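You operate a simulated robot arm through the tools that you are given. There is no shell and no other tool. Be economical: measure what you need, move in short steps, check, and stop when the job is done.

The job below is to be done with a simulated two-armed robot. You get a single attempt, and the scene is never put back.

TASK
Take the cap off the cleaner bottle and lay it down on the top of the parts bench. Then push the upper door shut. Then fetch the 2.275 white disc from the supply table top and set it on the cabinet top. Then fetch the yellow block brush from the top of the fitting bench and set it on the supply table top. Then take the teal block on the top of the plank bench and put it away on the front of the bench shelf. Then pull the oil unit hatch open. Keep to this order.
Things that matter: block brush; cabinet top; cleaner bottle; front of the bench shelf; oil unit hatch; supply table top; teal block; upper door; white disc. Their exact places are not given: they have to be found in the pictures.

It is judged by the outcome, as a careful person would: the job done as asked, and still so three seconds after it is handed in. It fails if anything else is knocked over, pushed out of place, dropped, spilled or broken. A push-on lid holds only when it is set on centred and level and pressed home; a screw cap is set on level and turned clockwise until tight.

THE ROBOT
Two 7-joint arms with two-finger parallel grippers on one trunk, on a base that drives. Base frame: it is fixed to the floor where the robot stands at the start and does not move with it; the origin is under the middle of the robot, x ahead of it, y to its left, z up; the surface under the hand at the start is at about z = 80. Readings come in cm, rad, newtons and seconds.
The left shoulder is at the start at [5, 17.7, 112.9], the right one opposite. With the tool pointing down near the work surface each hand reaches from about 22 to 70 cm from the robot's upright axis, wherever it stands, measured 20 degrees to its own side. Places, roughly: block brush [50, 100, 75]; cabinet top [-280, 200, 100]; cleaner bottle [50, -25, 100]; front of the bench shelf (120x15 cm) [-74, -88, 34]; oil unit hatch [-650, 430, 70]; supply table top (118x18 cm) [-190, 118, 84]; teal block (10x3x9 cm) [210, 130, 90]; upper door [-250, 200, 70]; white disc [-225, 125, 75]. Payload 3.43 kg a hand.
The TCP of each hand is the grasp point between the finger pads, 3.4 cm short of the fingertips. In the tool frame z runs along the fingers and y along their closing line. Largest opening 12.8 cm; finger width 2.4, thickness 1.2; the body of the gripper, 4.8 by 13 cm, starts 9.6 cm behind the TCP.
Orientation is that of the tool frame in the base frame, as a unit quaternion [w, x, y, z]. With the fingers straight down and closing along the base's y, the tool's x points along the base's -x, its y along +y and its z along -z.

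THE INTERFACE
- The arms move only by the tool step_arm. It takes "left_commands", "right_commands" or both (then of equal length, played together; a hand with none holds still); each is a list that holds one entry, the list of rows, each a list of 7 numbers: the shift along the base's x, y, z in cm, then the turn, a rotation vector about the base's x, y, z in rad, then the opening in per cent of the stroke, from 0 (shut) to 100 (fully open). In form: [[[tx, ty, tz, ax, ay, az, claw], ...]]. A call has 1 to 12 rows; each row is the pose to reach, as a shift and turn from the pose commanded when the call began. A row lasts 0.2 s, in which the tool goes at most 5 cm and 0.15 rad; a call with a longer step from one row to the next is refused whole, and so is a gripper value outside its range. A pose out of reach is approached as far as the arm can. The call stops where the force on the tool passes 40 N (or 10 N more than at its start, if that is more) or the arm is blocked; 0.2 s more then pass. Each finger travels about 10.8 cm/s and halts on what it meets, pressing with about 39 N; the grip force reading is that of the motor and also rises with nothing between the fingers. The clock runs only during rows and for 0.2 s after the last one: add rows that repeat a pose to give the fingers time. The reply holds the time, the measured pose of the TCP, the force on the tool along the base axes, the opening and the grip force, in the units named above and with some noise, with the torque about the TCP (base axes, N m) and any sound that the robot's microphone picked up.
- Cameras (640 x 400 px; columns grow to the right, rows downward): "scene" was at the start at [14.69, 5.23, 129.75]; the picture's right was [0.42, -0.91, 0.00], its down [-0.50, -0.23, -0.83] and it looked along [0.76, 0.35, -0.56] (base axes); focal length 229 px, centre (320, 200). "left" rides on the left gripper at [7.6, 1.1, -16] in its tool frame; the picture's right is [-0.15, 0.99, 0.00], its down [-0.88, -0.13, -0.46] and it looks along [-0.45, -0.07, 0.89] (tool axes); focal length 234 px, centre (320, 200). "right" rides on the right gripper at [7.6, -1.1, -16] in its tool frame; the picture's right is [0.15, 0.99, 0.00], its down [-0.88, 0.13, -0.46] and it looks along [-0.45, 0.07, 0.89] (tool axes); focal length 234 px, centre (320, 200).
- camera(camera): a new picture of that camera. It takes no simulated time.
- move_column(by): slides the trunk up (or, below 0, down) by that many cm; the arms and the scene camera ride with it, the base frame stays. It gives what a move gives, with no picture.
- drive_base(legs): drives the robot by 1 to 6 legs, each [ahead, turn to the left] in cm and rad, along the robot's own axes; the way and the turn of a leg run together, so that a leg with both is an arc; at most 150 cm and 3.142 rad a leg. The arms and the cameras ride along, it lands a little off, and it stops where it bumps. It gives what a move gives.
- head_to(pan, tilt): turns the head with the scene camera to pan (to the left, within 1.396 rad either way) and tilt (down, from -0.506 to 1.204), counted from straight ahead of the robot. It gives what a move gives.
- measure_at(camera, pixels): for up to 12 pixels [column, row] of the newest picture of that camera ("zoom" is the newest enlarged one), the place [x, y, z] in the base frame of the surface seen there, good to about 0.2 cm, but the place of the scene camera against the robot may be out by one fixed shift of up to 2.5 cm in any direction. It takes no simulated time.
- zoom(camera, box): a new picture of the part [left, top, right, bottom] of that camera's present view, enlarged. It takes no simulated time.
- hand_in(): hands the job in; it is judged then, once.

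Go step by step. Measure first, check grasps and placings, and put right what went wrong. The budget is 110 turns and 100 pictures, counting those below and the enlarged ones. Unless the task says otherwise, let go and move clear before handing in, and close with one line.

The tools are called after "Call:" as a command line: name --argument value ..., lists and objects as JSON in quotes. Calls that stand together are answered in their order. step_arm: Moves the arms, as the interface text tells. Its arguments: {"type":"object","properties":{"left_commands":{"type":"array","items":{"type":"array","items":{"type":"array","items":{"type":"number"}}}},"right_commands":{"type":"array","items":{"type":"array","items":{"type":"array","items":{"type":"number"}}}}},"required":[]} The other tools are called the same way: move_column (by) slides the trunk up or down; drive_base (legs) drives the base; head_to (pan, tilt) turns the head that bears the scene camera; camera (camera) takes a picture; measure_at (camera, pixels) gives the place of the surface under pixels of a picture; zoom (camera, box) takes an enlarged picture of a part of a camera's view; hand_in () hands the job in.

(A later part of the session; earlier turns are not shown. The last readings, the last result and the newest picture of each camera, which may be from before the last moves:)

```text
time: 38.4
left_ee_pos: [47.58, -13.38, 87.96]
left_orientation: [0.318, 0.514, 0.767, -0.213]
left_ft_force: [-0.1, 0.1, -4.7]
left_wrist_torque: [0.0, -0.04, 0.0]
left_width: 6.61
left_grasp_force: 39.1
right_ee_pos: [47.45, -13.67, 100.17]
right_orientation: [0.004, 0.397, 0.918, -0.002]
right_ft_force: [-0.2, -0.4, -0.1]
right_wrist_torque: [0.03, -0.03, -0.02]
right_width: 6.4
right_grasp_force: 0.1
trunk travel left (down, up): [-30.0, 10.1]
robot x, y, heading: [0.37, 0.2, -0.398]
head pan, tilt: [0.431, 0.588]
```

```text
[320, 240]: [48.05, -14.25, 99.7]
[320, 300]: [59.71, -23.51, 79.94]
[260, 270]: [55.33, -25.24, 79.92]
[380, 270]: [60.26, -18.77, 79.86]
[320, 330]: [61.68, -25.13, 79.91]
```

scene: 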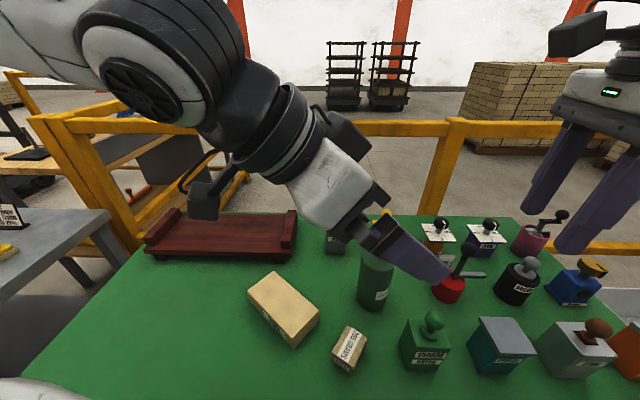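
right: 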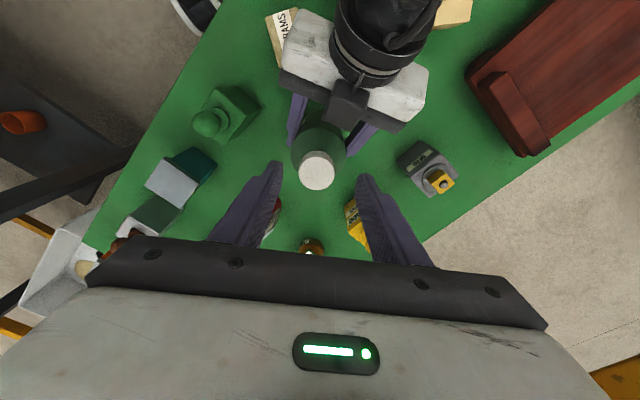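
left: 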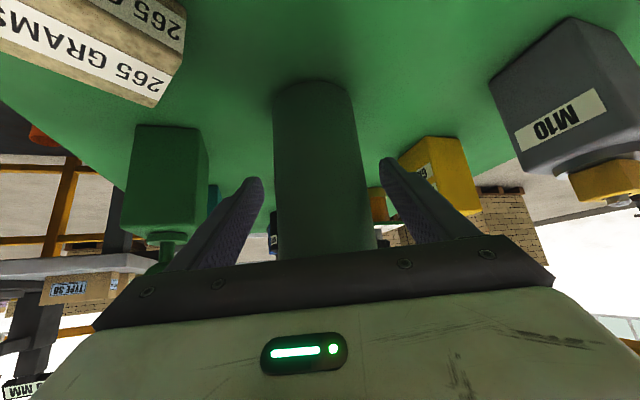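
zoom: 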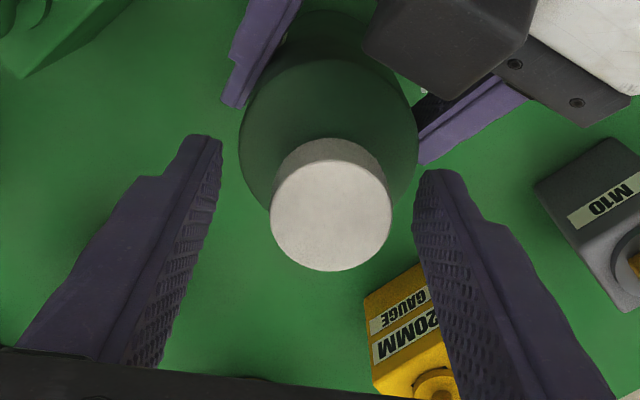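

Call:
step_arm --right_commands '[[[0.2, 0.1, -0.2, 0, 0, -0.14, 50], [0.2, 0.1, -0.2, 0, 0, -0.28, 50], [0.2, 0.1, -0.2, 0, 0, -0.42, 50], [0.2, 0.1, -0.2, 0, 0, -0.56, 50], [0.2, 0.1, -0.2, 0, 0, -0.7, 50], [0.2, 0.1, -0.2, 0, 0, -0.84, 50], [0.2, 0.1, -0.2, 0, 0, -0.9, 25], [0.2, 0.1, -0.2, 0, 0, -0.9, 10], [0.2, 0.1, -0.2, 0, 0, -0.9, 10], [0.2, 0.1, -0.2, 0, 0, -0.9, 10]]]'

Call:
step_arm --right_commands '[[[0, 0, 0.02, 0, 0, 0.14, 10], [0, 0, 0.04, 0, 0, 0.28, 10], [0, 0, 0.06, 0, 0, 0.42, 10], [0, 0, 0.08, 0, 0, 0.56, 10], [0, 0, 0.1, 0, 0, 0.7, 10], [0, 0, 0.12, 0, 0, 0.84, 10], [0, 0, 0.14, 0, 0, 0.98, 10], [0, 0, 0.16, 0, 0, 1.12, 10], [0, 0, 0.18, 0, 0, 1.26, 10], [0, 0, 0.2, 0, 0, 1.4, 10], [0, 0, 0.22, 0, 0, 1.54, 10], [0, 0, 0.24, 0, 0, 1.68, 10]]]'

Call:
step_arm --right_commands '[[[0, 0, 0.03, 0, 0, 0.14, 10], [0, 0, 0.06, 0, 0, 0.28, 10], [0, 0, 0.09, 0, 0, 0.42, 10], [0, 0, 0.12, 0, 0, 0.52, 10], [0, 0, 0.3, 0, 0, 0.52, 10], [0, 0, 0.5, 0, 0, 0.52, 10], [0, 0, 0.7, 0, 0, 0.52, 10]]]'

```text
time: 40.6
left_ee_pos: [47.54, -13.27, 87.88]
left_orientation: [0.317, 0.516, 0.767, -0.214]
left_ft_force: [-2.7, -0.6, -4.0]
left_wrist_torque: [0.04, -0.26, 0.03]
left_width: 6.62
left_grasp_force: 39.5
right_ee_pos: [47.63, -13.74, 99.99]
right_orientation: [0.002, 0.757, 0.654, -0.004]
right_ft_force: [2.3, 0.2, -0.3]
right_wrist_torque: [0.0, -0.09, 0.0]
right_width: 3.43
right_grasp_force: 38.1
trunk travel left (down, up): [-30.0, 10.1]
robot x, y, heading: [0.07, -0.3, -0.398]
head pan, tilt: [0.431, 0.588]
```

```text
time: 43.2
left_ee_pos: [47.51, -13.33, 87.79]
left_orientation: [0.317, 0.516, 0.766, -0.214]
left_ft_force: [-7.0, -0.7, -4.3]
left_wrist_torque: [0.11, -0.71, 0.03]
left_width: 6.62
left_grasp_force: 39.0
right_ee_pos: [47.5, -13.57, 100.22]
right_orientation: [0.005, 0.015, 1.0, -0.001]
right_ft_force: [6.0, 0.6, -0.4]
right_wrist_torque: [0.02, -0.1, -0.02]
right_width: 3.42
right_grasp_force: 39.2
trunk travel left (down, up): [-30.0, 10.1]
robot x, y, heading: [0.04, 0.04, -0.398]
head pan, tilt: [0.431, 0.588]
```

```text
time: 44.8
left_ee_pos: [47.64, -13.44, 87.95]
left_orientation: [0.318, 0.516, 0.766, -0.215]
left_ft_force: [-8.3, -6.0, 3.6]
left_wrist_torque: [0.69, -1.02, -0.01]
left_width: 6.61
left_grasp_force: 38.9
right_ee_pos: [47.59, -13.62, 100.81]
right_orientation: [0.005, -0.242, 0.97, 0.001]
right_ft_force: [8.5, 6.3, -8.7]
right_wrist_torque: [0.08, -0.12, 0.02]
right_width: 3.45
right_grasp_force: 39.4
trunk travel left (down, up): [-30.0, 10.1]
robot x, y, heading: [0.23, -0.16, -0.398]
head pan, tilt: [0.431, 0.588]
```

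Only 9 N now; I lift a little more and look.

Call:
step_arm --right_commands '[[[0, 0, 0.4, 0, 0, 0, 10], [0, 0, 0.8, 0, 0, 0, 10], [0, 0, 1.4, 0, 0, 0, 10]]]'

Call:
zoom --camera "scene" --box '[310, 190, 490, 320]'

```text
time: 45.6
left_ee_pos: [47.67, -13.16, 87.85]
left_orientation: [0.317, 0.515, 0.768, -0.213]
left_ft_force: [-0.4, -0.2, -4.8]
left_wrist_torque: [0.01, 0.01, -0.03]
left_width: 6.58
left_grasp_force: 38.7
right_ee_pos: [47.61, -13.62, 102.38]
right_orientation: [0.005, -0.241, 0.971, 0.0]
right_ft_force: [-0.9, -0.1, 0.2]
right_wrist_torque: [0.0, 0.01, -0.01]
right_width: 3.42
right_grasp_force: 38.9
trunk travel left (down, up): [-30.0, 10.1]
robot x, y, heading: [0.31, 0.36, -0.397]
head pan, tilt: [0.431, 0.588]
```

```text
3.08 times, centred on (400, 255) of scene
```

zoom: 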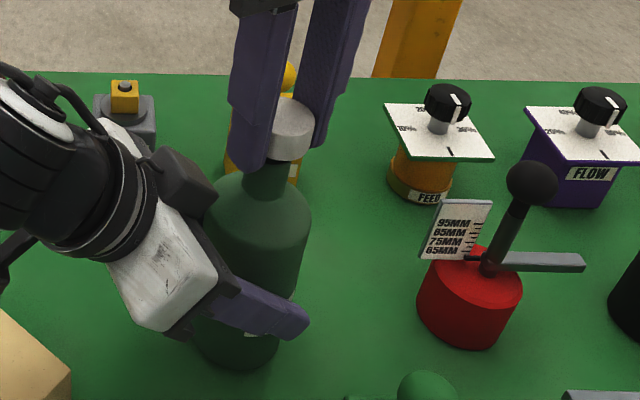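

The cap is off with the bare neck visible. I lift the right hand clear, ease the bottle onto the bench, release it, and back the left hand out.

Call:
step_arm --right_commands '[[[0, 0, 4, 0, 0, 0, 10], [0, 0, 8, 0, 0, 0, 10], [0, 0, 10, 0, 0, 0, 10], [0, 0, 10, 0, 0, 0, 10], [0, 0, 10, 0, 0, 0, 10]]]' --left_commands '[[[0, 0, 0, 0, 0, 0, 40], [0, 0, -0.1, 0, 0, 0, 40], [0, 0, -0.2, 0, 0, 0, 40], [0, 0, -0.3, 0, 0, 0, 40], [0, 0, -0.3, 0, 0, 0, 40]]]'

Call:
camera --camera "right"

Call:
zoom --camera "scene" --box '[310, 170, 490, 330]'

```text
time: 46.8
left_ee_pos: [47.56, -13.24, 87.61]
left_orientation: [0.318, 0.515, 0.767, -0.214]
left_ft_force: [-1.2, 0.9, -1.3]
left_wrist_torque: [0.08, 0.08, 0.0]
left_width: 6.62
left_grasp_force: 38.7
right_ee_pos: [47.59, -13.63, 112.34]
right_orientation: [0.004, -0.24, 0.971, 0.001]
right_ft_force: [0.7, 0.4, -0.5]
right_wrist_torque: [0.0, -0.03, 0.01]
right_width: 3.44
right_grasp_force: 38.8
trunk travel left (down, up): [-30.0, 10.1]
robot x, y, heading: [0.36, -0.18, -0.397]
head pan, tilt: [0.431, 0.588]
```

```text
68 pictures are left
```

right: 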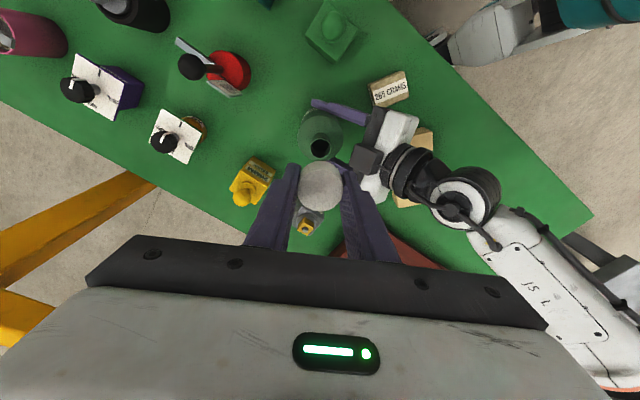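

```text
2.50 times, centred on (400, 250) of scene
```

zoom: 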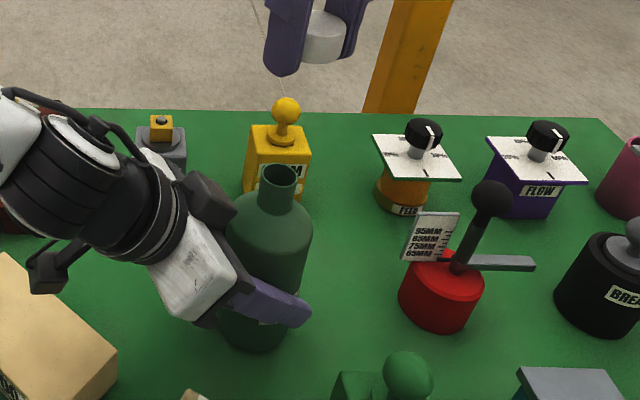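

Bottle stands on the bench. I open the left hand and retract it.

Call:
step_arm --left_commands '[[[0, 0, 0, 0, 0, 0, 55], [0, 0, 0, 0, 0, 0, 80], [0, 0, 0, 0, 0, 0, 80], [-1, 2.45, 2.6, 0, 0, 0, 80], [-2, 4.9, 5.2, 0, 0, 0, 80], [-3, 7.35, 7.8, 0, 0, 0, 80], [-4, 9.8, 10.4, 0, 0, 0, 80], [-5, 12, 14, 0, 0, 0, 80], [-5, 15, 18, 0, 0, 0, 80], [-5, 18, 22, 0, 0, 0, 80]]]'

Call:
camera --camera "right"

Call:
measure_at --camera "right" --pixels '[[270, 115], [355, 190], [380, 170], [245, 140], [320, 145], [345, 160], [400, 180], [255, 180], [300, 100]]'

```text
time: 49.0
left_ee_pos: [42.67, 4.81, 109.33]
left_orientation: [0.317, 0.514, 0.767, -0.214]
left_ft_force: [-0.2, -0.3, 0.5]
left_wrist_torque: [0.01, -0.02, 0.02]
left_width: 10.24
left_grasp_force: 0.1
left hand out of reach, approached as far as the arm can: row 8
right_ee_pos: [47.58, -13.66, 112.41]
right_orientation: [0.005, -0.24, 0.971, 0.001]
right_ft_force: [-0.1, -0.5, -0.2]
right_wrist_torque: [0.03, 0.01, -0.01]
right_width: 3.44
right_grasp_force: 39.0
trunk travel left (down, up): [-30.0, 10.1]
robot x, y, heading: [0.06, 0.29, -0.394]
head pan, tilt: [0.431, 0.588]
```

```text
66 pictures are left
```

right: 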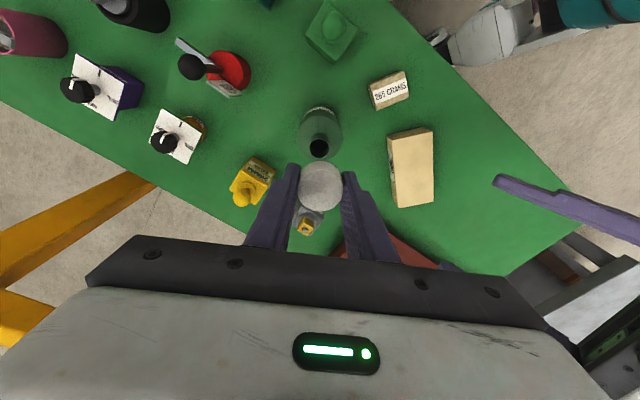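

```text
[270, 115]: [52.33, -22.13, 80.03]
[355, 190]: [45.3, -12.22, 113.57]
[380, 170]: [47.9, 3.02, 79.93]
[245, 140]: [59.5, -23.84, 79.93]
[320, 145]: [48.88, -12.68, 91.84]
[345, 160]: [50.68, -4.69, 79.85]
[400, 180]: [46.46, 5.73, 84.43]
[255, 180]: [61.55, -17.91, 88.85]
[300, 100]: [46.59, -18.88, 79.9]
```

The spot near [52.3,-22] (pixel 270,115) is free green bench. I check the cap's height in the grip and the bench label, then move there.

Call:
measure_at --camera "right" --pixels '[[320, 190], [312, 185], [328, 195], [320, 165], [318, 168]]'

Call:
step_arm --right_commands '[[[1.2, -2, 0, 0, 0, -0.12, 10], [2.4, -4.2, 0, 0, 0, -0.24, 10], [3.6, -6.4, 0, 0, 0, -0.36, 10], [4.8, -8.4, 0, 0, 0, -0.48, 10], [4.8, -8.4, -4, 0, 0, -0.48, 10], [4.8, -8.4, -8, 0, 0, -0.48, 10], [4.8, -8.4, -12, 0, 0, -0.48, 10], [4.8, -8.4, -16, 0, 0, -0.48, 10], [4.8, -8.4, -20, 0, 0, -0.48, 10], [4.8, -8.4, -22, 0, 0, -0.48, 10], [4.8, -8.4, -22, 0, 0, -0.48, 10]]]'

Call:
camera --camera "right"

Call:
zoom --camera "scene" --box '[310, 170, 490, 330]'

```text
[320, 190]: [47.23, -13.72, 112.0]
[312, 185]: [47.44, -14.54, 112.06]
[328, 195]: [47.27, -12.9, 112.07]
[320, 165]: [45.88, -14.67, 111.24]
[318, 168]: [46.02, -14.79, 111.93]
```

```text
time: 51.4
left_ee_pos: [42.66, 4.65, 109.56]
left_orientation: [0.317, 0.515, 0.767, -0.213]
left_ft_force: [0.9, -0.6, -0.2]
left_wrist_torque: [-0.01, 0.03, 0.01]
left_width: 10.23
left_grasp_force: 0.1
right_ee_pos: [52.33, -22.09, 90.17]
right_orientation: [0.004, -0.003, 1.0, -0.001]
right_ft_force: [0.4, 0.1, -0.4]
right_wrist_torque: [-0.02, -0.02, -0.01]
right_width: 3.44
right_grasp_force: 38.6
right hand out of reach, approached as far as the arm can: row 4
trunk travel left (down, up): [-30.0, 10.1]
robot x, y, heading: [0.41, 0.02, -0.404]
head pan, tilt: [0.431, 0.588]
```

```text
65 pictures are left
```

right: 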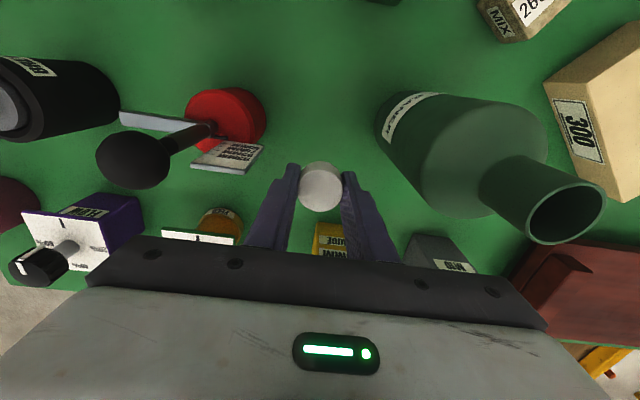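

```text
2.50 times, centred on (400, 250) of scene
```

zoom: 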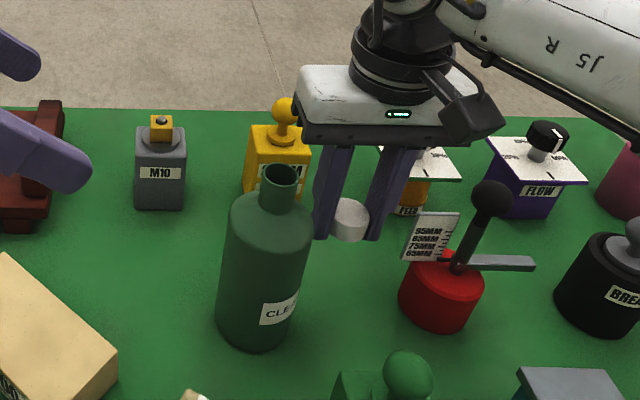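

The gripper body would come close to the bottle shoulder at this yaw, so I measure the neighbours and turn the hand before lowering.

Call:
measure_at --camera "right" --pixels '[[133, 160], [228, 155], [225, 110], [215, 150], [330, 235], [355, 245], [200, 232], [565, 210], [430, 150], [300, 100]]'

Call:
step_arm --right_commands '[[[-0.3, -0.4, 0, 0, 0, -0.14, 10], [-0.6, -0.8, 0, 0, 0, -0.28, 10], [-0.6, -0.8, 0, 0, 0, -0.42, 10], [-0.6, -0.8, 0, 0, 0, -0.56, 10], [-0.6, -0.8, 0, 0, 0, -0.7, 10], [-0.6, -0.8, 0, 0, 0, -0.84, 10], [-0.6, -0.8, 0, 0, 0, -0.98, 10], [-0.6, -0.8, 0, 0, 0, -1.08, 10], [-0.6, -0.8, 0, 0, 0, -1.08, 10]]]'

```text
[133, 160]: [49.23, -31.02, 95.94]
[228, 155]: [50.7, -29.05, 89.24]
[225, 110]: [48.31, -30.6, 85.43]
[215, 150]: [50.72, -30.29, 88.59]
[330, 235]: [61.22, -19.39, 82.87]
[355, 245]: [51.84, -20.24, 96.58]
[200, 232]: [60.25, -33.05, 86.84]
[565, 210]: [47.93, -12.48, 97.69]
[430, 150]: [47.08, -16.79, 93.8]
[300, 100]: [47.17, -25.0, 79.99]
```

```text
time: 53.4
left_ee_pos: [42.63, 4.72, 109.58]
left_orientation: [0.317, 0.516, 0.767, -0.214]
left_ft_force: [0.2, -0.2, 0.4]
left_wrist_torque: [0.03, 0.03, 0.05]
left_width: 10.25
left_grasp_force: 0.0
right_ee_pos: [51.78, -22.89, 90.37]
right_orientation: [0.003, 0.512, 0.859, -0.003]
right_ft_force: [-0.3, 0.3, -0.2]
right_wrist_torque: [0.0, -0.02, 0.0]
right_width: 3.39
right_grasp_force: 39.2
trunk travel left (down, up): [-30.0, 10.1]
robot x, y, heading: [0.11, 0.07, -0.401]
head pan, tilt: [0.431, 0.588]
```

Clear by about 2 cm on all sides. I lower to just above the bench, then feel for contact.

Call:
step_arm --right_commands '[[[0, 0, -3, 0, 0, 0, 10], [0, 0, -5.5, 0, 0, 0, 10], [0, 0, -6.2, 0, 0, 0, 10], [0, 0, -6.5, 0, 0, 0, 10], [0, 0, -6.7, 0, 0, 0, 10], [0, 0, -6.9, 0, 0, 0, 10]]]'

Call:
zoom --camera "scene" --box '[310, 190, 490, 320]'

```text
time: 54.8
left_ee_pos: [42.62, 4.8, 109.63]
left_orientation: [0.316, 0.515, 0.767, -0.213]
left_ft_force: [0.5, 0.2, -0.8]
left_wrist_torque: [0.01, -0.02, -0.02]
left_width: 10.24
left_grasp_force: 0.0
right_ee_pos: [51.81, -22.83, 83.45]
right_orientation: [0.004, 0.512, 0.859, -0.004]
right_ft_force: [-1.2, -0.3, 2.0]
right_wrist_torque: [0.02, 0.0, 0.0]
right_width: 3.4
right_grasp_force: 38.9
trunk travel left (down, up): [-30.0, 10.1]
robot x, y, heading: [0.08, -0.14, -0.396]
head pan, tilt: [0.431, 0.588]
```

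```text
3.08 times, centred on (400, 255) of scene
```

zoom: 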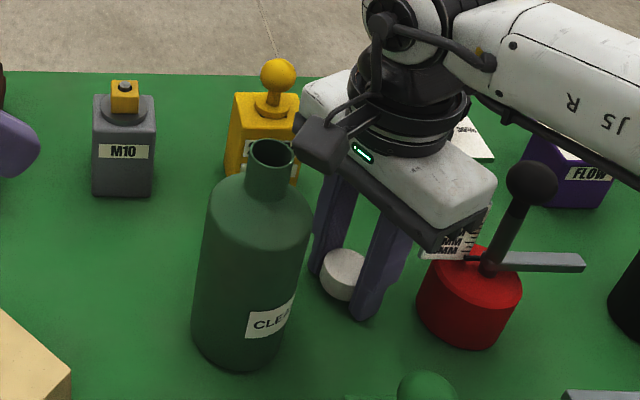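

The hand is at the bench with the cap at the fingertips. I open, lift straight up, and check.

Call:
step_arm --right_commands '[[[0, 0, 0, 0, 0, 0, 32], [0, 0, 0, 0, 0, 0, 42], [0, 0, 0, 0, 0, 0, 42], [0, 0, 4, 0, 0, 0, 42], [0, 0, 9, 0, 0, 0, 42], [0, 0, 14, 0, 0, 0, 42], [0, 0, 19, 0, 0, 0, 42], [0, 0, 24, 0, 0, 0, 42], [0, 0, 28, 0, 0, 0, 42], [0, 0, 28, 0, 0, 0, 42]]]'

Call:
zoom --camera "scene" --box '[310, 190, 490, 320]'

```text
time: 57.0
left_ee_pos: [42.61, 4.89, 109.54]
left_orientation: [0.318, 0.515, 0.767, -0.214]
left_ft_force: [-0.1, 0.1, -0.2]
left_wrist_torque: [-0.01, 0.02, 0.0]
left_width: 10.23
left_grasp_force: 0.0
right_ee_pos: [51.86, -22.89, 111.51]
right_orientation: [0.003, 0.512, 0.859, -0.003]
right_ft_force: [0.1, -0.5, 0.7]
right_wrist_torque: [0.03, 0.04, 0.01]
right_width: 5.37
right_grasp_force: 0.2
trunk travel left (down, up): [-30.0, 10.1]
robot x, y, heading: [-0.03, 0.3, -0.395]
head pan, tilt: [0.431, 0.588]
```

```text
3.08 times, centred on (400, 255) of scene
```

zoom: 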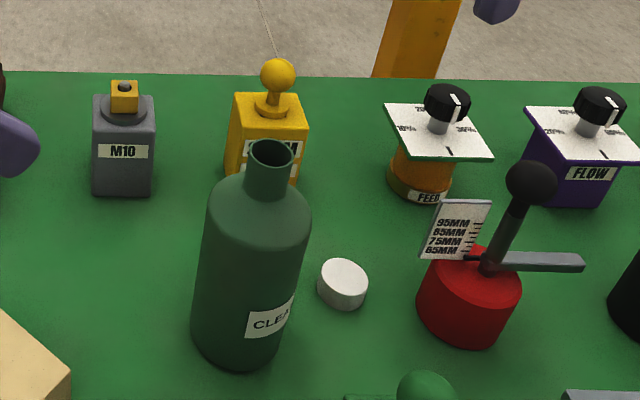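

The cap lies on the green bench and the bottle stands. I tuck both arms for driving.

Call:
step_arm --left_commands '[[[-0.6, 1.5, 0.7, 0.121, 0.049, 0, 80], [-1.2, 3, 1.4, 0.242, 0.098, 0, 60], [-1.8, 4.5, 2, 0.363, 0.147, 0, 40], [-2.5, 6, 2.5, 0.485, 0.197, 0, 20], [-3.2, 7.5, 3, 0.606, 0.246, 0, 20], [-4, 9, 3.5, 0.727, 0.295, 0, 20], [-4, 9, 3.5, 0.727, 0.295, 0, 20], [-4, 9, 3.5, 0.727, 0.295, 0, 20]]]' --right_commands '[[[-4.4, -1.8, 1, 0, 0, 0.085, 20], [-8.8, -3.6, 1, 0, 0, 0.17, 20], [-13.2, -5.4, 1, 0, 0, 0.255, 20], [-17.6, -7.2, 1, 0, 0, 0.34, 20], [-22, -9, 1, 0, 0, 0.425, 20], [-26.4, -10.8, 1, 0, 0, 0.51, 20], [-30.8, -12.6, 1, 0, 0, 0.595, 20], [-35, -14.4, 1, 0, 0, 0.68, 20]]]'

Call:
drive_base --legs '[[0, 0.4], [-45, 0]]'

Call:
head_to --pan 0.3 --tilt 0.5

Call:
camera --camera "scene"

```text
time: 58.8
left_ee_pos: [38.56, 13.91, 113.07]
left_orientation: [0.0, 0.558, 0.83, 0.0]
left_ft_force: [0.5, -0.5, -0.3]
left_wrist_torque: [0.04, -0.02, 0.0]
left_width: 2.57
left_grasp_force: 0.1
right_ee_pos: [16.77, -37.24, 112.34]
right_orientation: [0.004, 0.195, 0.981, -0.002]
right_ft_force: [0.4, 0.5, 0.0]
right_wrist_torque: [0.0, 0.03, 0.0]
right_width: 2.58
right_grasp_force: 0.1
trunk travel left (down, up): [-30.0, 10.1]
robot x, y, heading: [0.4, -0.2, -0.398]
head pan, tilt: [0.431, 0.588]
```

```text
time: 62.7
left_ee_pos: [-14.65, 27.63, 113.07]
left_orientation: [0.001, 0.382, 0.924, -0.001]
left_ft_force: [-0.1, 0.5, -0.1]
left_wrist_torque: [0.0, -0.01, 0.02]
left_width: 2.55
left_grasp_force: 0.1
right_ee_pos: [-14.92, -27.99, 112.34]
right_orientation: [0.005, -0.003, 1.0, -0.001]
right_ft_force: [-0.2, 0.4, -0.1]
right_wrist_torque: [0.0, -0.01, 0.02]
right_width: 2.54
right_grasp_force: 0.0
trunk travel left (down, up): [-30.0, 10.1]
robot x, y, heading: [-45.05, -0.12, 0.001]
head pan, tilt: [0.431, 0.588]
```

```text
time: 63.4
left_ee_pos: [-14.63, 27.58, 113.02]
left_orientation: [0.0, 0.381, 0.924, 0.0]
left_ft_force: [-0.1, 0.0, -0.3]
left_wrist_torque: [-0.02, 0.01, 0.0]
left_width: 2.56
left_grasp_force: 0.1
right_ee_pos: [-14.77, -27.93, 112.45]
right_orientation: [0.004, -0.003, 1.0, -0.001]
right_ft_force: [-0.1, -0.1, -0.9]
right_wrist_torque: [-0.01, -0.02, 0.03]
right_width: 2.56
right_grasp_force: 0.1
trunk travel left (down, up): [-30.0, 10.1]
robot x, y, heading: [-44.59, -0.18, 0.001]
head pan, tilt: [0.3, 0.499]
```

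```text
61 pictures are left
```

scene: 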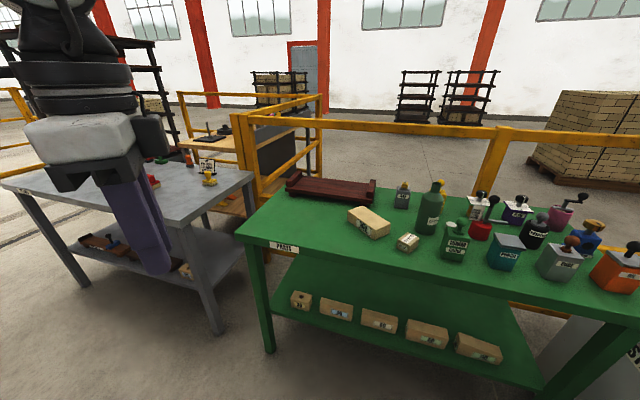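

The label reads "PARTS", so that part is done. I turn left to face the supply table and cabinet region.

Call:
drive_base --legs '[[0, 2.3]]'

Call:
head_to --pan 0.0 --tilt 0.45

Call:
camera --camera "scene"

```text
time: 69.2
left_ee_pos: [-85.77, 4.06, 113.15]
left_orientation: [0.001, -0.686, 0.728, 0.0]
left_ft_force: [0.1, -0.2, -0.4]
left_wrist_torque: [0.04, -0.02, -0.03]
left_width: 2.54
left_grasp_force: 0.0
right_ee_pos: [-43.94, 40.74, 112.33]
right_orientation: [-0.003, 0.912, -0.409, -0.003]
right_ft_force: [0.5, -0.3, -0.5]
right_wrist_torque: [-0.03, -0.01, 0.01]
right_width: 2.56
right_grasp_force: 0.1
trunk travel left (down, up): [-30.0, 10.1]
robot x, y, heading: [-44.81, -0.2, 2.297]
head pan, tilt: [0.3, 0.499]
```

```text
time: 70.0
left_ee_pos: [-85.74, 4.12, 113.03]
left_orientation: [0.001, -0.686, 0.728, 0.001]
left_ft_force: [0.5, 0.0, 0.0]
left_wrist_torque: [-0.02, -0.01, -0.01]
left_width: 2.56
left_grasp_force: 0.0
right_ee_pos: [-43.93, 40.77, 112.24]
right_orientation: [-0.003, 0.913, -0.409, -0.003]
right_ft_force: [0.8, 0.1, -0.6]
right_wrist_torque: [0.04, -0.03, 0.01]
right_width: 2.57
right_grasp_force: 0.0
trunk travel left (down, up): [-30.0, 10.1]
robot x, y, heading: [-44.96, -0.26, 2.299]
head pan, tilt: [0.0, 0.45]
```

```text
60 pictures are left
```

scene: 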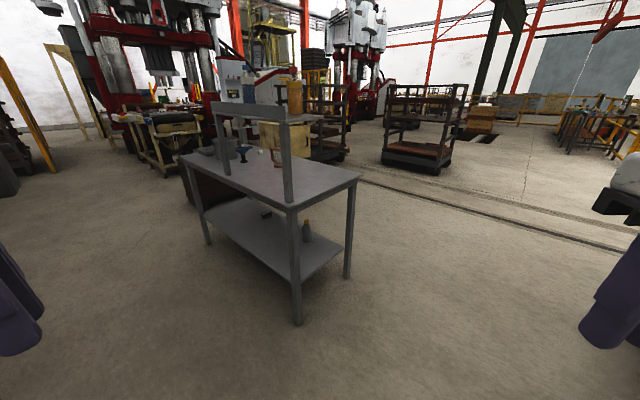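

A grey table with a raised shelf stands ahead; I enlarge and measure it and what lies around.

Call:
zoom --camera "scene" --box '[120, 60, 380, 220]'

Call:
measure_at --camera "scene" --pixels '[[182, 158], [290, 207], [358, 178], [250, 110], [305, 118], [240, 150], [205, 150], [290, 75], [280, 130], [215, 95], [230, 70], [290, 150]]'

```text
2.46 times, centred on (250, 140) of scene
```

zoom: 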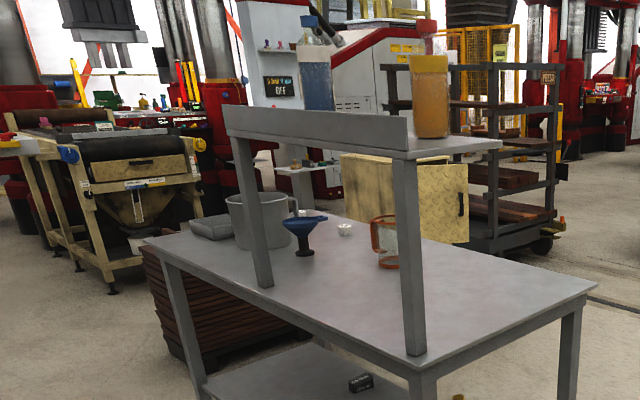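

```text
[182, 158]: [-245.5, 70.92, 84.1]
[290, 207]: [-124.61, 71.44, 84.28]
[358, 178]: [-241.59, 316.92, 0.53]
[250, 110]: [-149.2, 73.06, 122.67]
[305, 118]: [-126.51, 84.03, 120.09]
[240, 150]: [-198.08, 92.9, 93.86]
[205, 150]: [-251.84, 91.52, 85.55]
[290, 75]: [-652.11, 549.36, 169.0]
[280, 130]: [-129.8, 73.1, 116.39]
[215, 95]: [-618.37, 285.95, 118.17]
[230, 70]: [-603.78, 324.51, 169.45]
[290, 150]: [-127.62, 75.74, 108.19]
```

The supply table spans x −246…−125, y 71…~127, with the riser on the near side; the yellow cabinet with the open door is beyond it. I drive around to the far side, right of the table.

Call:
drive_base --legs '[[0, -0.65], [120, 0], [85, 0], [0, 1.4]]'

Call:
camera --camera "scene"

```text
time: 85.4
left_ee_pos: [-92.78, 179.98, 113.1]
left_orientation: [0.0, 0.904, -0.427, -0.001]
left_ft_force: [0.4, 0.0, -0.3]
left_wrist_torque: [0.02, -0.02, 0.0]
left_width: 2.57
left_grasp_force: 0.1
right_ee_pos: [-87.01, 235.29, 112.38]
right_orientation: [-0.002, 0.999, -0.047, -0.005]
right_ft_force: [-0.4, 0.3, -0.1]
right_wrist_torque: [0.0, -0.01, 0.0]
right_width: 2.58
right_grasp_force: 0.0
trunk travel left (down, up): [-30.0, 10.1]
robot x, y, heading: [-59.81, 204.66, 3.044]
head pan, tilt: [0.0, 0.45]
```

```text
58 pictures are left
```

scene: 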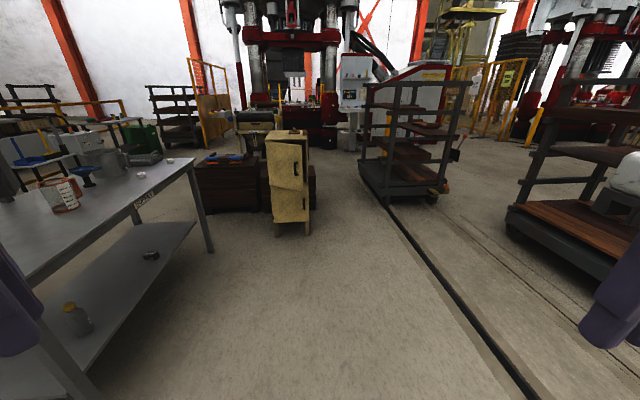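

Call:
zoom --camera "scene" --box '[180, 110, 340, 250]'

Call:
measure_at --camera "scene" --pixels '[[267, 135], [307, 135], [270, 180], [273, 190], [305, 180], [298, 165], [278, 230], [305, 230], [289, 132], [170, 161], [265, 150], [305, 150]]'

Call:
zoom --camera "scene" --box '[30, 110, 210, 230]'

Call:
measure_at --camera "scene" --pixels '[[170, 160], [168, 159], [88, 185], [115, 160], [148, 157], [65, 205], [110, 195], [150, 180], [190, 160], [141, 176]]'

```text
2.86 times, centred on (260, 180) of scene
```

zoom: 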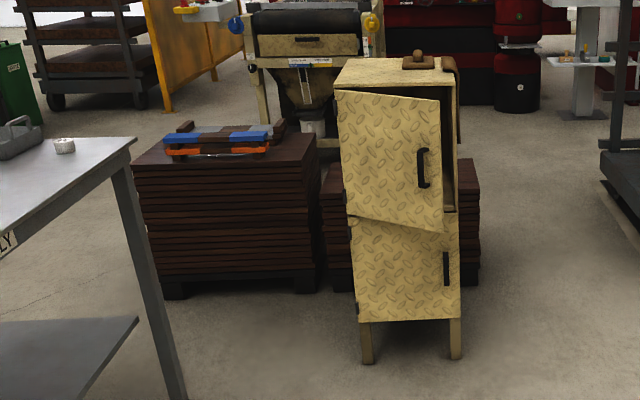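

```text
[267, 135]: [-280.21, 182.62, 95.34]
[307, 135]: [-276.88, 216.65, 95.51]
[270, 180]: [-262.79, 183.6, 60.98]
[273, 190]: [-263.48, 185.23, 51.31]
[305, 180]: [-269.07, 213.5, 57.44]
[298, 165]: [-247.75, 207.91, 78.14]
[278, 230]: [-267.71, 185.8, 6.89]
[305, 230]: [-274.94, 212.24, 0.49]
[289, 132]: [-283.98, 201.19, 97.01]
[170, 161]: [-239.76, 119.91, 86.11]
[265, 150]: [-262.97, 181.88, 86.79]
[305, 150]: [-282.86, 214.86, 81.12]
```

```text
3.33 times, centred on (120, 170) of scene
```

zoom: 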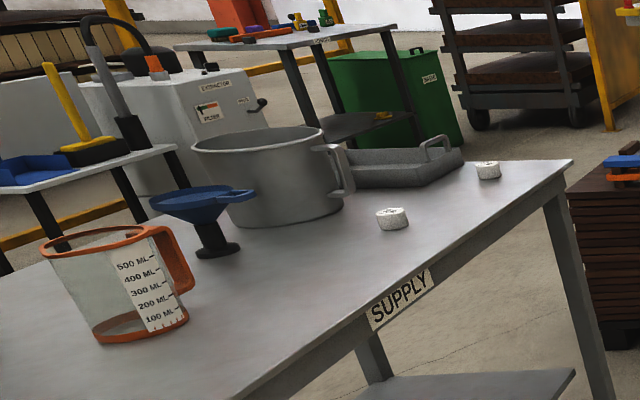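

```text
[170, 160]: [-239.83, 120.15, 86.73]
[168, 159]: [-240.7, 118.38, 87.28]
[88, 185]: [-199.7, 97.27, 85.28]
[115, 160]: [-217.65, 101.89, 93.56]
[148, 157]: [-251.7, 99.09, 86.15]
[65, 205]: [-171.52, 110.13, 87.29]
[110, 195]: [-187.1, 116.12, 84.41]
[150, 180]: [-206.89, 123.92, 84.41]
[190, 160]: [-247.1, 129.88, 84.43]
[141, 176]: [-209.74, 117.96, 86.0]
```

The cabinet's front is at x≈−264 (y 183…214, top ≈96), its upper door ajar with its free edge near [−247,209,78]. Two white discs lie on the table, near [−210,118] and [−240,120]; I'll read their labels later. I drive up to the cabinet.

Call:
drive_base --legs '[[0, 0.199], [143, 0], [0, -0.1]]'

Call:
head_to --pan -0.3 --tilt 0.7

Call:
camera --camera "scene"

Call:
camera --camera "right"

```text
time: 93.8
left_ee_pos: [-231.84, 161.08, 113.01]
left_orientation: [0.0, 0.927, -0.375, -0.001]
left_ft_force: [0.2, -0.2, -0.7]
left_wrist_torque: [0.0, 0.0, -0.04]
left_width: 2.54
left_grasp_force: 0.1
right_ee_pos: [-232.63, 216.74, 112.32]
right_orientation: [-0.001, 1.0, 0.01, -0.005]
right_ft_force: [-0.7, 0.4, 0.3]
right_wrist_torque: [-0.03, 0.0, 0.02]
right_width: 2.54
right_grasp_force: 0.1
trunk travel left (down, up): [-30.0, 10.1]
robot x, y, heading: [-202.31, 189.13, -3.128]
head pan, tilt: [0.0, 0.45]
```

```text
time: 94.6
left_ee_pos: [-231.98, 161.06, 112.98]
left_orientation: [-0.001, 0.927, -0.376, -0.001]
left_ft_force: [0.0, 0.0, 0.2]
left_wrist_torque: [-0.01, -0.01, 0.0]
left_width: 2.56
left_grasp_force: 0.0
right_ee_pos: [-232.59, 216.78, 112.4]
right_orientation: [0.0, 1.0, 0.01, -0.005]
right_ft_force: [0.1, 0.0, -0.3]
right_wrist_torque: [-0.05, -0.01, -0.01]
right_width: 2.54
right_grasp_force: 0.0
trunk travel left (down, up): [-30.0, 10.1]
robot x, y, heading: [-202.1, 189.26, -3.126]
head pan, tilt: [-0.3, 0.7]
```

```text
55 pictures are left
```

scene: 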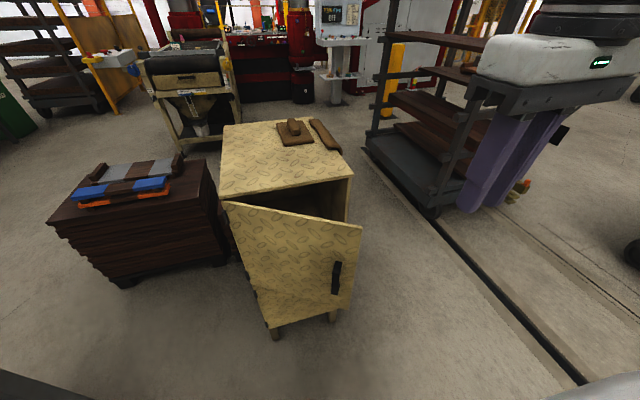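

```text
54 pictures are left
```

right: 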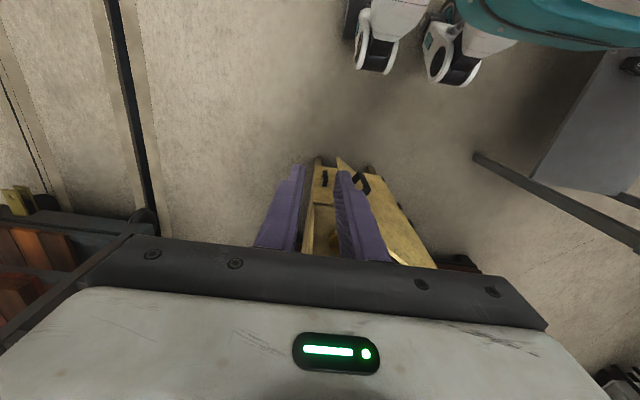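

Call:
measure_at --camera "scene" --pixels '[[223, 206], [357, 230], [336, 277], [300, 270], [345, 305], [260, 270], [225, 190], [350, 178], [230, 130], [280, 165], [310, 140], [328, 135]]'

Call:
measure_at --camera "right" --pixels '[[360, 182], [345, 168], [325, 175], [385, 210], [310, 215], [400, 258]]'

```text
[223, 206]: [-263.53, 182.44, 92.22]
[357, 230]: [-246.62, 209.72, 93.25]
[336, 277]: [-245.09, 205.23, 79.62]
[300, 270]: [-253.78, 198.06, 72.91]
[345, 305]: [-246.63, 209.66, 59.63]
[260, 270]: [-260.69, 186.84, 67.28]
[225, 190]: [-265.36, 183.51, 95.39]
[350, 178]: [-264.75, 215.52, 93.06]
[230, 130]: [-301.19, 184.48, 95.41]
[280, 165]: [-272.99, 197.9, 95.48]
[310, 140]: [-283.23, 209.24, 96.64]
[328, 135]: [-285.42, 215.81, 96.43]
```

```text
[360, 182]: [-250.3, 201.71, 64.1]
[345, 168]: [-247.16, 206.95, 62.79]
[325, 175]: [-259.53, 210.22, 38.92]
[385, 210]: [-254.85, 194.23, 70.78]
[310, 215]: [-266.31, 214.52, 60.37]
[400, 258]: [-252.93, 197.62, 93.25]
```

The door is open 32° (hinge [−263.5,182.4], free edge [−246.6,209.7], z 60…93). I lower the right hand, fingers shut and tilted forward, to in front of the door at about z 70.

Call:
step_arm --right_commands '[[[0.5, -1.3, -4.2, 0, 0.116, 0, 0], [1, -2.6, -8.4, 0, 0.232, 0, 0], [1.5, -3.9, -12.6, 0, 0.348, 0, 0], [2, -5.2, -16.8, 0, 0.464, 0, 0], [2, -6.5, -21, 0, 0.58, 0, 0], [2, -7.8, -25.2, 0, 0.696, 0, 0], [2, -9.1, -29.4, 0, 0.812, 0, 0], [2, -10.4, -33.6, 0, 0.93, 0, 0], [0, -11.7, -37.8, 0, 0.93, 0, 0], [-2, -12.7, -41.5, 0, 0.93, 0, 0], [-4, -12.7, -42, 0, 0.93, 0, 0], [-4, -12.7, -42, 0, 0.93, 0, 0]]]'

Call:
camera --camera "scene"

```text
time: 96.7
left_ee_pos: [-231.92, 161.1, 113.01]
left_orientation: [0.0, 0.927, -0.375, 0.0]
left_ft_force: [-0.3, 1.1, 1.1]
left_wrist_torque: [-0.03, 0.03, 0.01]
left_width: 2.54
left_grasp_force: 0.1
right_ee_pos: [-240.25, 200.55, 82.67]
right_orientation: [-0.009, 0.842, -0.015, -0.54]
right_ft_force: [-0.9, 0.1, -0.2]
right_wrist_torque: [0.05, -0.01, -0.03]
right_width: 0.0
right_grasp_force: 32.8
right hand out of reach, approached as far as the arm can: row 3, 4, 5, 6, 7, 8, 9, 10
trunk travel left (down, up): [-30.0, 10.1]
robot x, y, heading: [-202.04, 189.08, -3.125]
head pan, tilt: [-0.3, 0.7]
stopped in row 10 (right hand): the arm was blocked; the commanded pose is now the measured one
```

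```text
53 pictures are left
```

scene: 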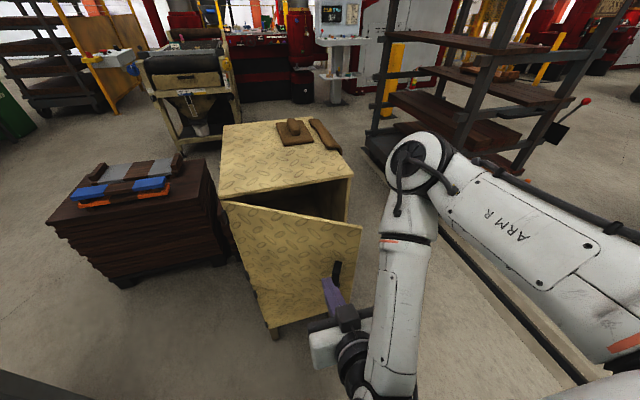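

The hand sits in front of the door (tip near [−243,200.5,80.6], by the handle). I shift slightly to the hinge side of the handle and push forward slowly.

Call:
step_arm --right_commands '[[[0, -1.2, 0, 0, 0, 0, 0], [-1, -2, 0, 0, 0, 0, 0], [-3, -2, 0, 0, 0, 0, 0], [-5, -2, 0, 0, 0, 0, 0], [-7, -2, 0, 0, 0, 0, 0], [-9, -2, 0, 0, 0, 0, 0], [-11, -2, 0, 0, 0, 0, 0], [-13, -2, 0, 0, 0, 0, 0], [-15, -2, 0, 0, 0, 0, 0], [-17, -2, 0, 0, 0, 0, 0], [-18.5, -2, 0, 0, 0, 0, 0], [-20, -2, 0, 0, 0, 0, 0]]]'

Call:
camera --camera "scene"

```text
time: 99.3
left_ee_pos: [-231.45, 161.19, 113.24]
left_orientation: [0.001, 0.927, -0.375, -0.002]
left_ft_force: [0.1, 0.2, 0.0]
left_wrist_torque: [0.0, -0.01, 0.02]
left_width: 2.58
left_grasp_force: 0.0
right_ee_pos: [-259.56, 198.54, 82.59]
right_orientation: [-0.008, 0.845, -0.014, -0.534]
right_ft_force: [38.5, 5.1, 10.7]
right_wrist_torque: [-0.04, 0.26, -0.15]
right_width: 0.0
right_grasp_force: 32.9
trunk travel left (down, up): [-30.0, 10.1]
robot x, y, heading: [-201.93, 189.25, -3.127]
head pan, tilt: [-0.3, 0.7]
```

```text
52 pictures are left
```

scene: 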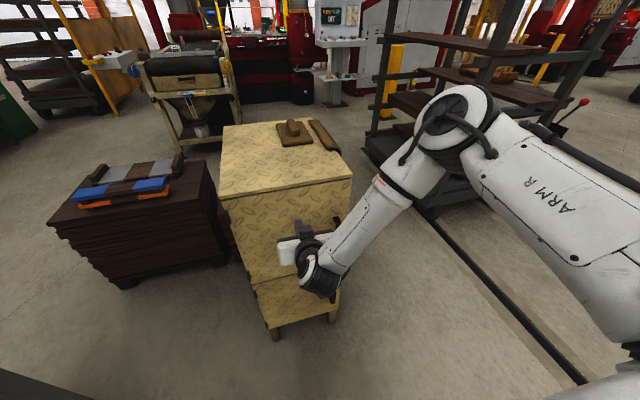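

The door looks flush and 38 N of resistance shows it is at its stop. I back off and verify.

Call:
step_arm --right_commands '[[[4, 0, 0, 0, 0, 0, 0], [8, 0, 0, 0, 0, 0, 0], [12, 0, 0, 0, 0, 0, 0], [17, 0, 0, 0, 0, 0, 0], [21, 2, 0, 0, 0, 0, 0]]]'

Call:
camera --camera "scene"

Call:
measure_at --camera "scene" --pixels '[[228, 206], [342, 190], [335, 210], [260, 240], [340, 182], [250, 210]]'

Call:
zoom --camera "scene" --box '[200, 110, 380, 340]'

```text
time: 100.5
left_ee_pos: [-231.87, 161.27, 113.09]
left_orientation: [-0.001, 0.927, -0.375, -0.001]
left_ft_force: [-0.2, 0.4, -0.3]
left_wrist_torque: [-0.01, -0.01, -0.02]
left_width: 2.54
left_grasp_force: 0.0
right_ee_pos: [-240.7, 200.52, 83.45]
right_orientation: [-0.009, 0.834, -0.028, -0.551]
right_ft_force: [-0.1, 0.6, 1.3]
right_wrist_torque: [0.02, -0.01, 0.02]
right_width: 0.0
right_grasp_force: 33.3
trunk travel left (down, up): [-30.0, 10.1]
robot x, y, heading: [-202.13, 189.58, -3.124]
head pan, tilt: [-0.3, 0.7]
```

```text
51 pictures are left
```

scene: 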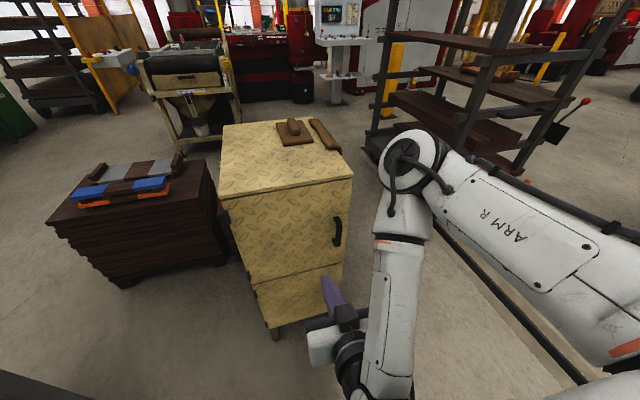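

```text
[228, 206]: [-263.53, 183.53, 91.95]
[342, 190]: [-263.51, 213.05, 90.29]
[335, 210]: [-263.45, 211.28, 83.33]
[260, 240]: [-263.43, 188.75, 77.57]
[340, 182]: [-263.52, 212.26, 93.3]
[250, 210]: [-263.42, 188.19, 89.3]
```

```text
1.74 times, centred on (290, 225) of scene
```

zoom: 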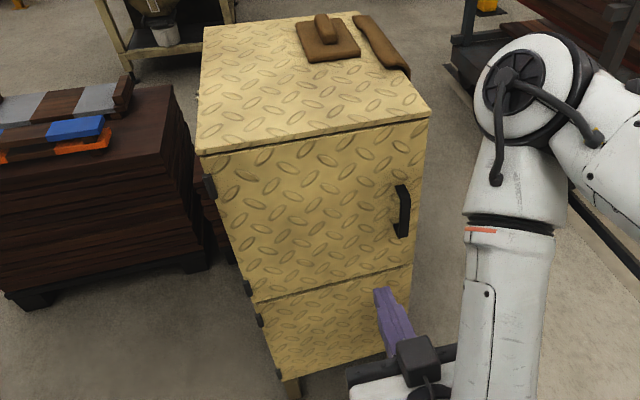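

The upper door is shut (all points at x≈−263.5). I tuck the right arm back, turn to the supply table, and go closer.

Call:
step_arm --right_commands '[[[1, 2, 3.6, 0, -0.145, 0, 20], [2, 4, 7.2, 0, -0.29, 0, 20], [3, 6, 10.8, 0, -0.435, 0, 20], [4, 8, 14.4, 0, -0.58, 0, 20], [5, 10, 18, 0, -0.725, 0, 20], [6, 12, 21.6, 0, -0.87, 0, 20], [7, 14, 25.2, 0, -1.015, 0, 20], [8, 16, 28.8, 0, -1.16, 0, 20], [8, 16, 28.8, 0, -1.16, 0, 20]]]'

Call:
drive_base --legs '[[0, 1.553], [18, 0]]'

Call:
head_to --pan -0.35 --tilt 0.8

Call:
camera --camera "scene"

```text
time: 102.5
left_ee_pos: [-231.94, 161.08, 113.08]
left_orientation: [-0.001, 0.927, -0.375, -0.001]
left_ft_force: [0.6, -0.5, 0.0]
left_wrist_torque: [0.0, -0.01, -0.05]
left_width: 2.54
left_grasp_force: 0.0
right_ee_pos: [-231.12, 216.72, 111.63]
right_orientation: [-0.015, 1.0, -0.007, 0.013]
right_ft_force: [-0.2, -0.3, 0.9]
right_wrist_torque: [-0.01, -0.01, 0.01]
right_width: 2.54
right_grasp_force: 0.1
right hand out of reach, approached as far as the arm can: row 1, 2, 3, 4, 5
trunk travel left (down, up): [-30.0, 10.1]
robot x, y, heading: [-202.17, 189.6, -3.122]
head pan, tilt: [-0.3, 0.7]
```

```text
time: 107.8
left_ee_pos: [-173.55, 141.68, 113.04]
left_orientation: [0.001, 0.921, 0.389, -0.001]
left_ft_force: [-1.0, -0.5, -0.3]
left_wrist_torque: [0.03, -0.01, -0.01]
left_width: 2.55
left_grasp_force: 0.0
right_ee_pos: [-229.23, 142.41, 111.46]
right_orientation: [-0.021, 0.713, 0.701, -0.002]
right_ft_force: [0.0, 0.0, -0.1]
right_wrist_torque: [0.06, -0.04, 0.0]
right_width: 2.54
right_grasp_force: 0.0
trunk travel left (down, up): [-30.0, 10.1]
robot x, y, heading: [-201.6, 171.37, -1.554]
head pan, tilt: [-0.3, 0.7]
```

```text
time: 108.5
left_ee_pos: [-173.63, 141.72, 113.01]
left_orientation: [0.0, 0.921, 0.39, -0.001]
left_ft_force: [0.2, 0.7, 0.2]
left_wrist_torque: [0.02, -0.01, 0.03]
left_width: 2.53
left_grasp_force: 0.0
right_ee_pos: [-229.23, 142.5, 111.44]
right_orientation: [-0.02, 0.712, 0.701, -0.003]
right_ft_force: [0.4, -0.7, 0.4]
right_wrist_torque: [-0.01, -0.04, -0.02]
right_width: 2.55
right_grasp_force: 0.2
trunk travel left (down, up): [-30.0, 10.1]
robot x, y, heading: [-201.73, 171.45, -1.554]
head pan, tilt: [-0.351, 0.799]
```

```text
49 pictures are left
```

scene: 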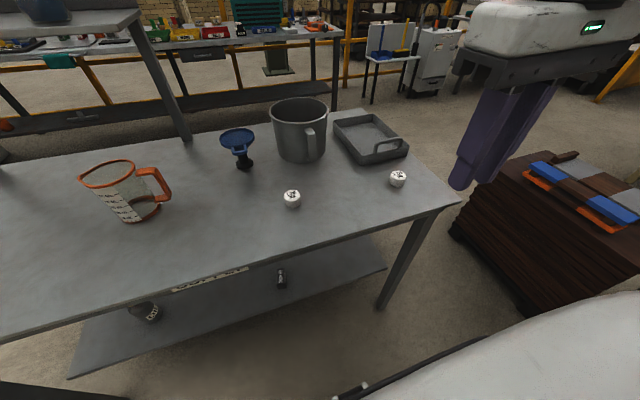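

Call:
zoom --camera "scene" --box '[275, 180, 311, 215]'

Call:
zoom --camera "scene" --box '[380, 162, 416, 197]'

Call:
measure_at --camera "scene" --pixels '[[291, 195], [398, 178], [305, 150], [243, 165], [370, 155], [150, 180], [180, 250], [292, 215], [340, 200]]'

```text
11.43 times, centred on (293, 198) of scene
```

zoom: 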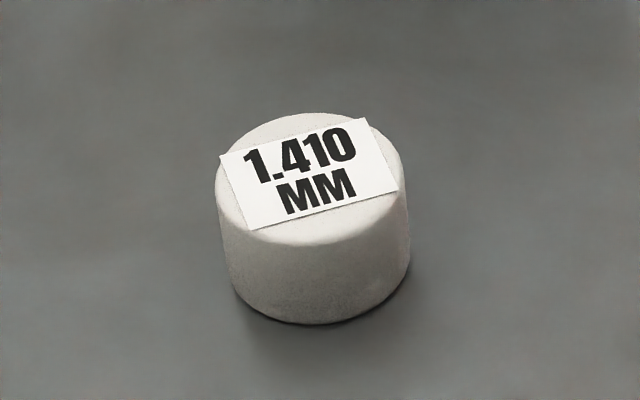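

```text
11.43 times, centred on (398, 180) of scene
```

zoom: 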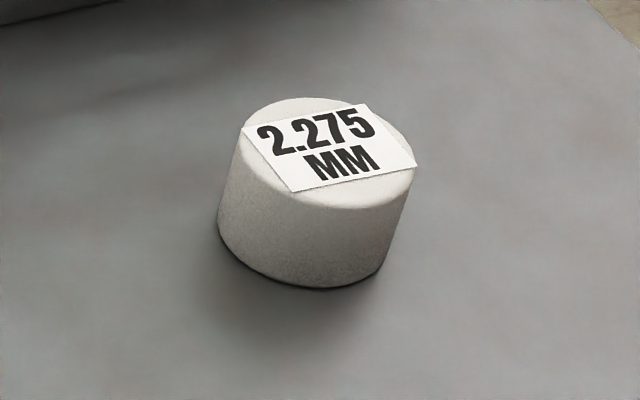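

```text
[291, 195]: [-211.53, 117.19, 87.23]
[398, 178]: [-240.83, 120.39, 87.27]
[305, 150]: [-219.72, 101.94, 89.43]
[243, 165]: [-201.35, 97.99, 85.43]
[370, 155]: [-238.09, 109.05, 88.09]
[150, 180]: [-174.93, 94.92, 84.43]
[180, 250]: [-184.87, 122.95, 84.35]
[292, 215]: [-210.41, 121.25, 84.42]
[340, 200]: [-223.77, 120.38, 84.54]
```

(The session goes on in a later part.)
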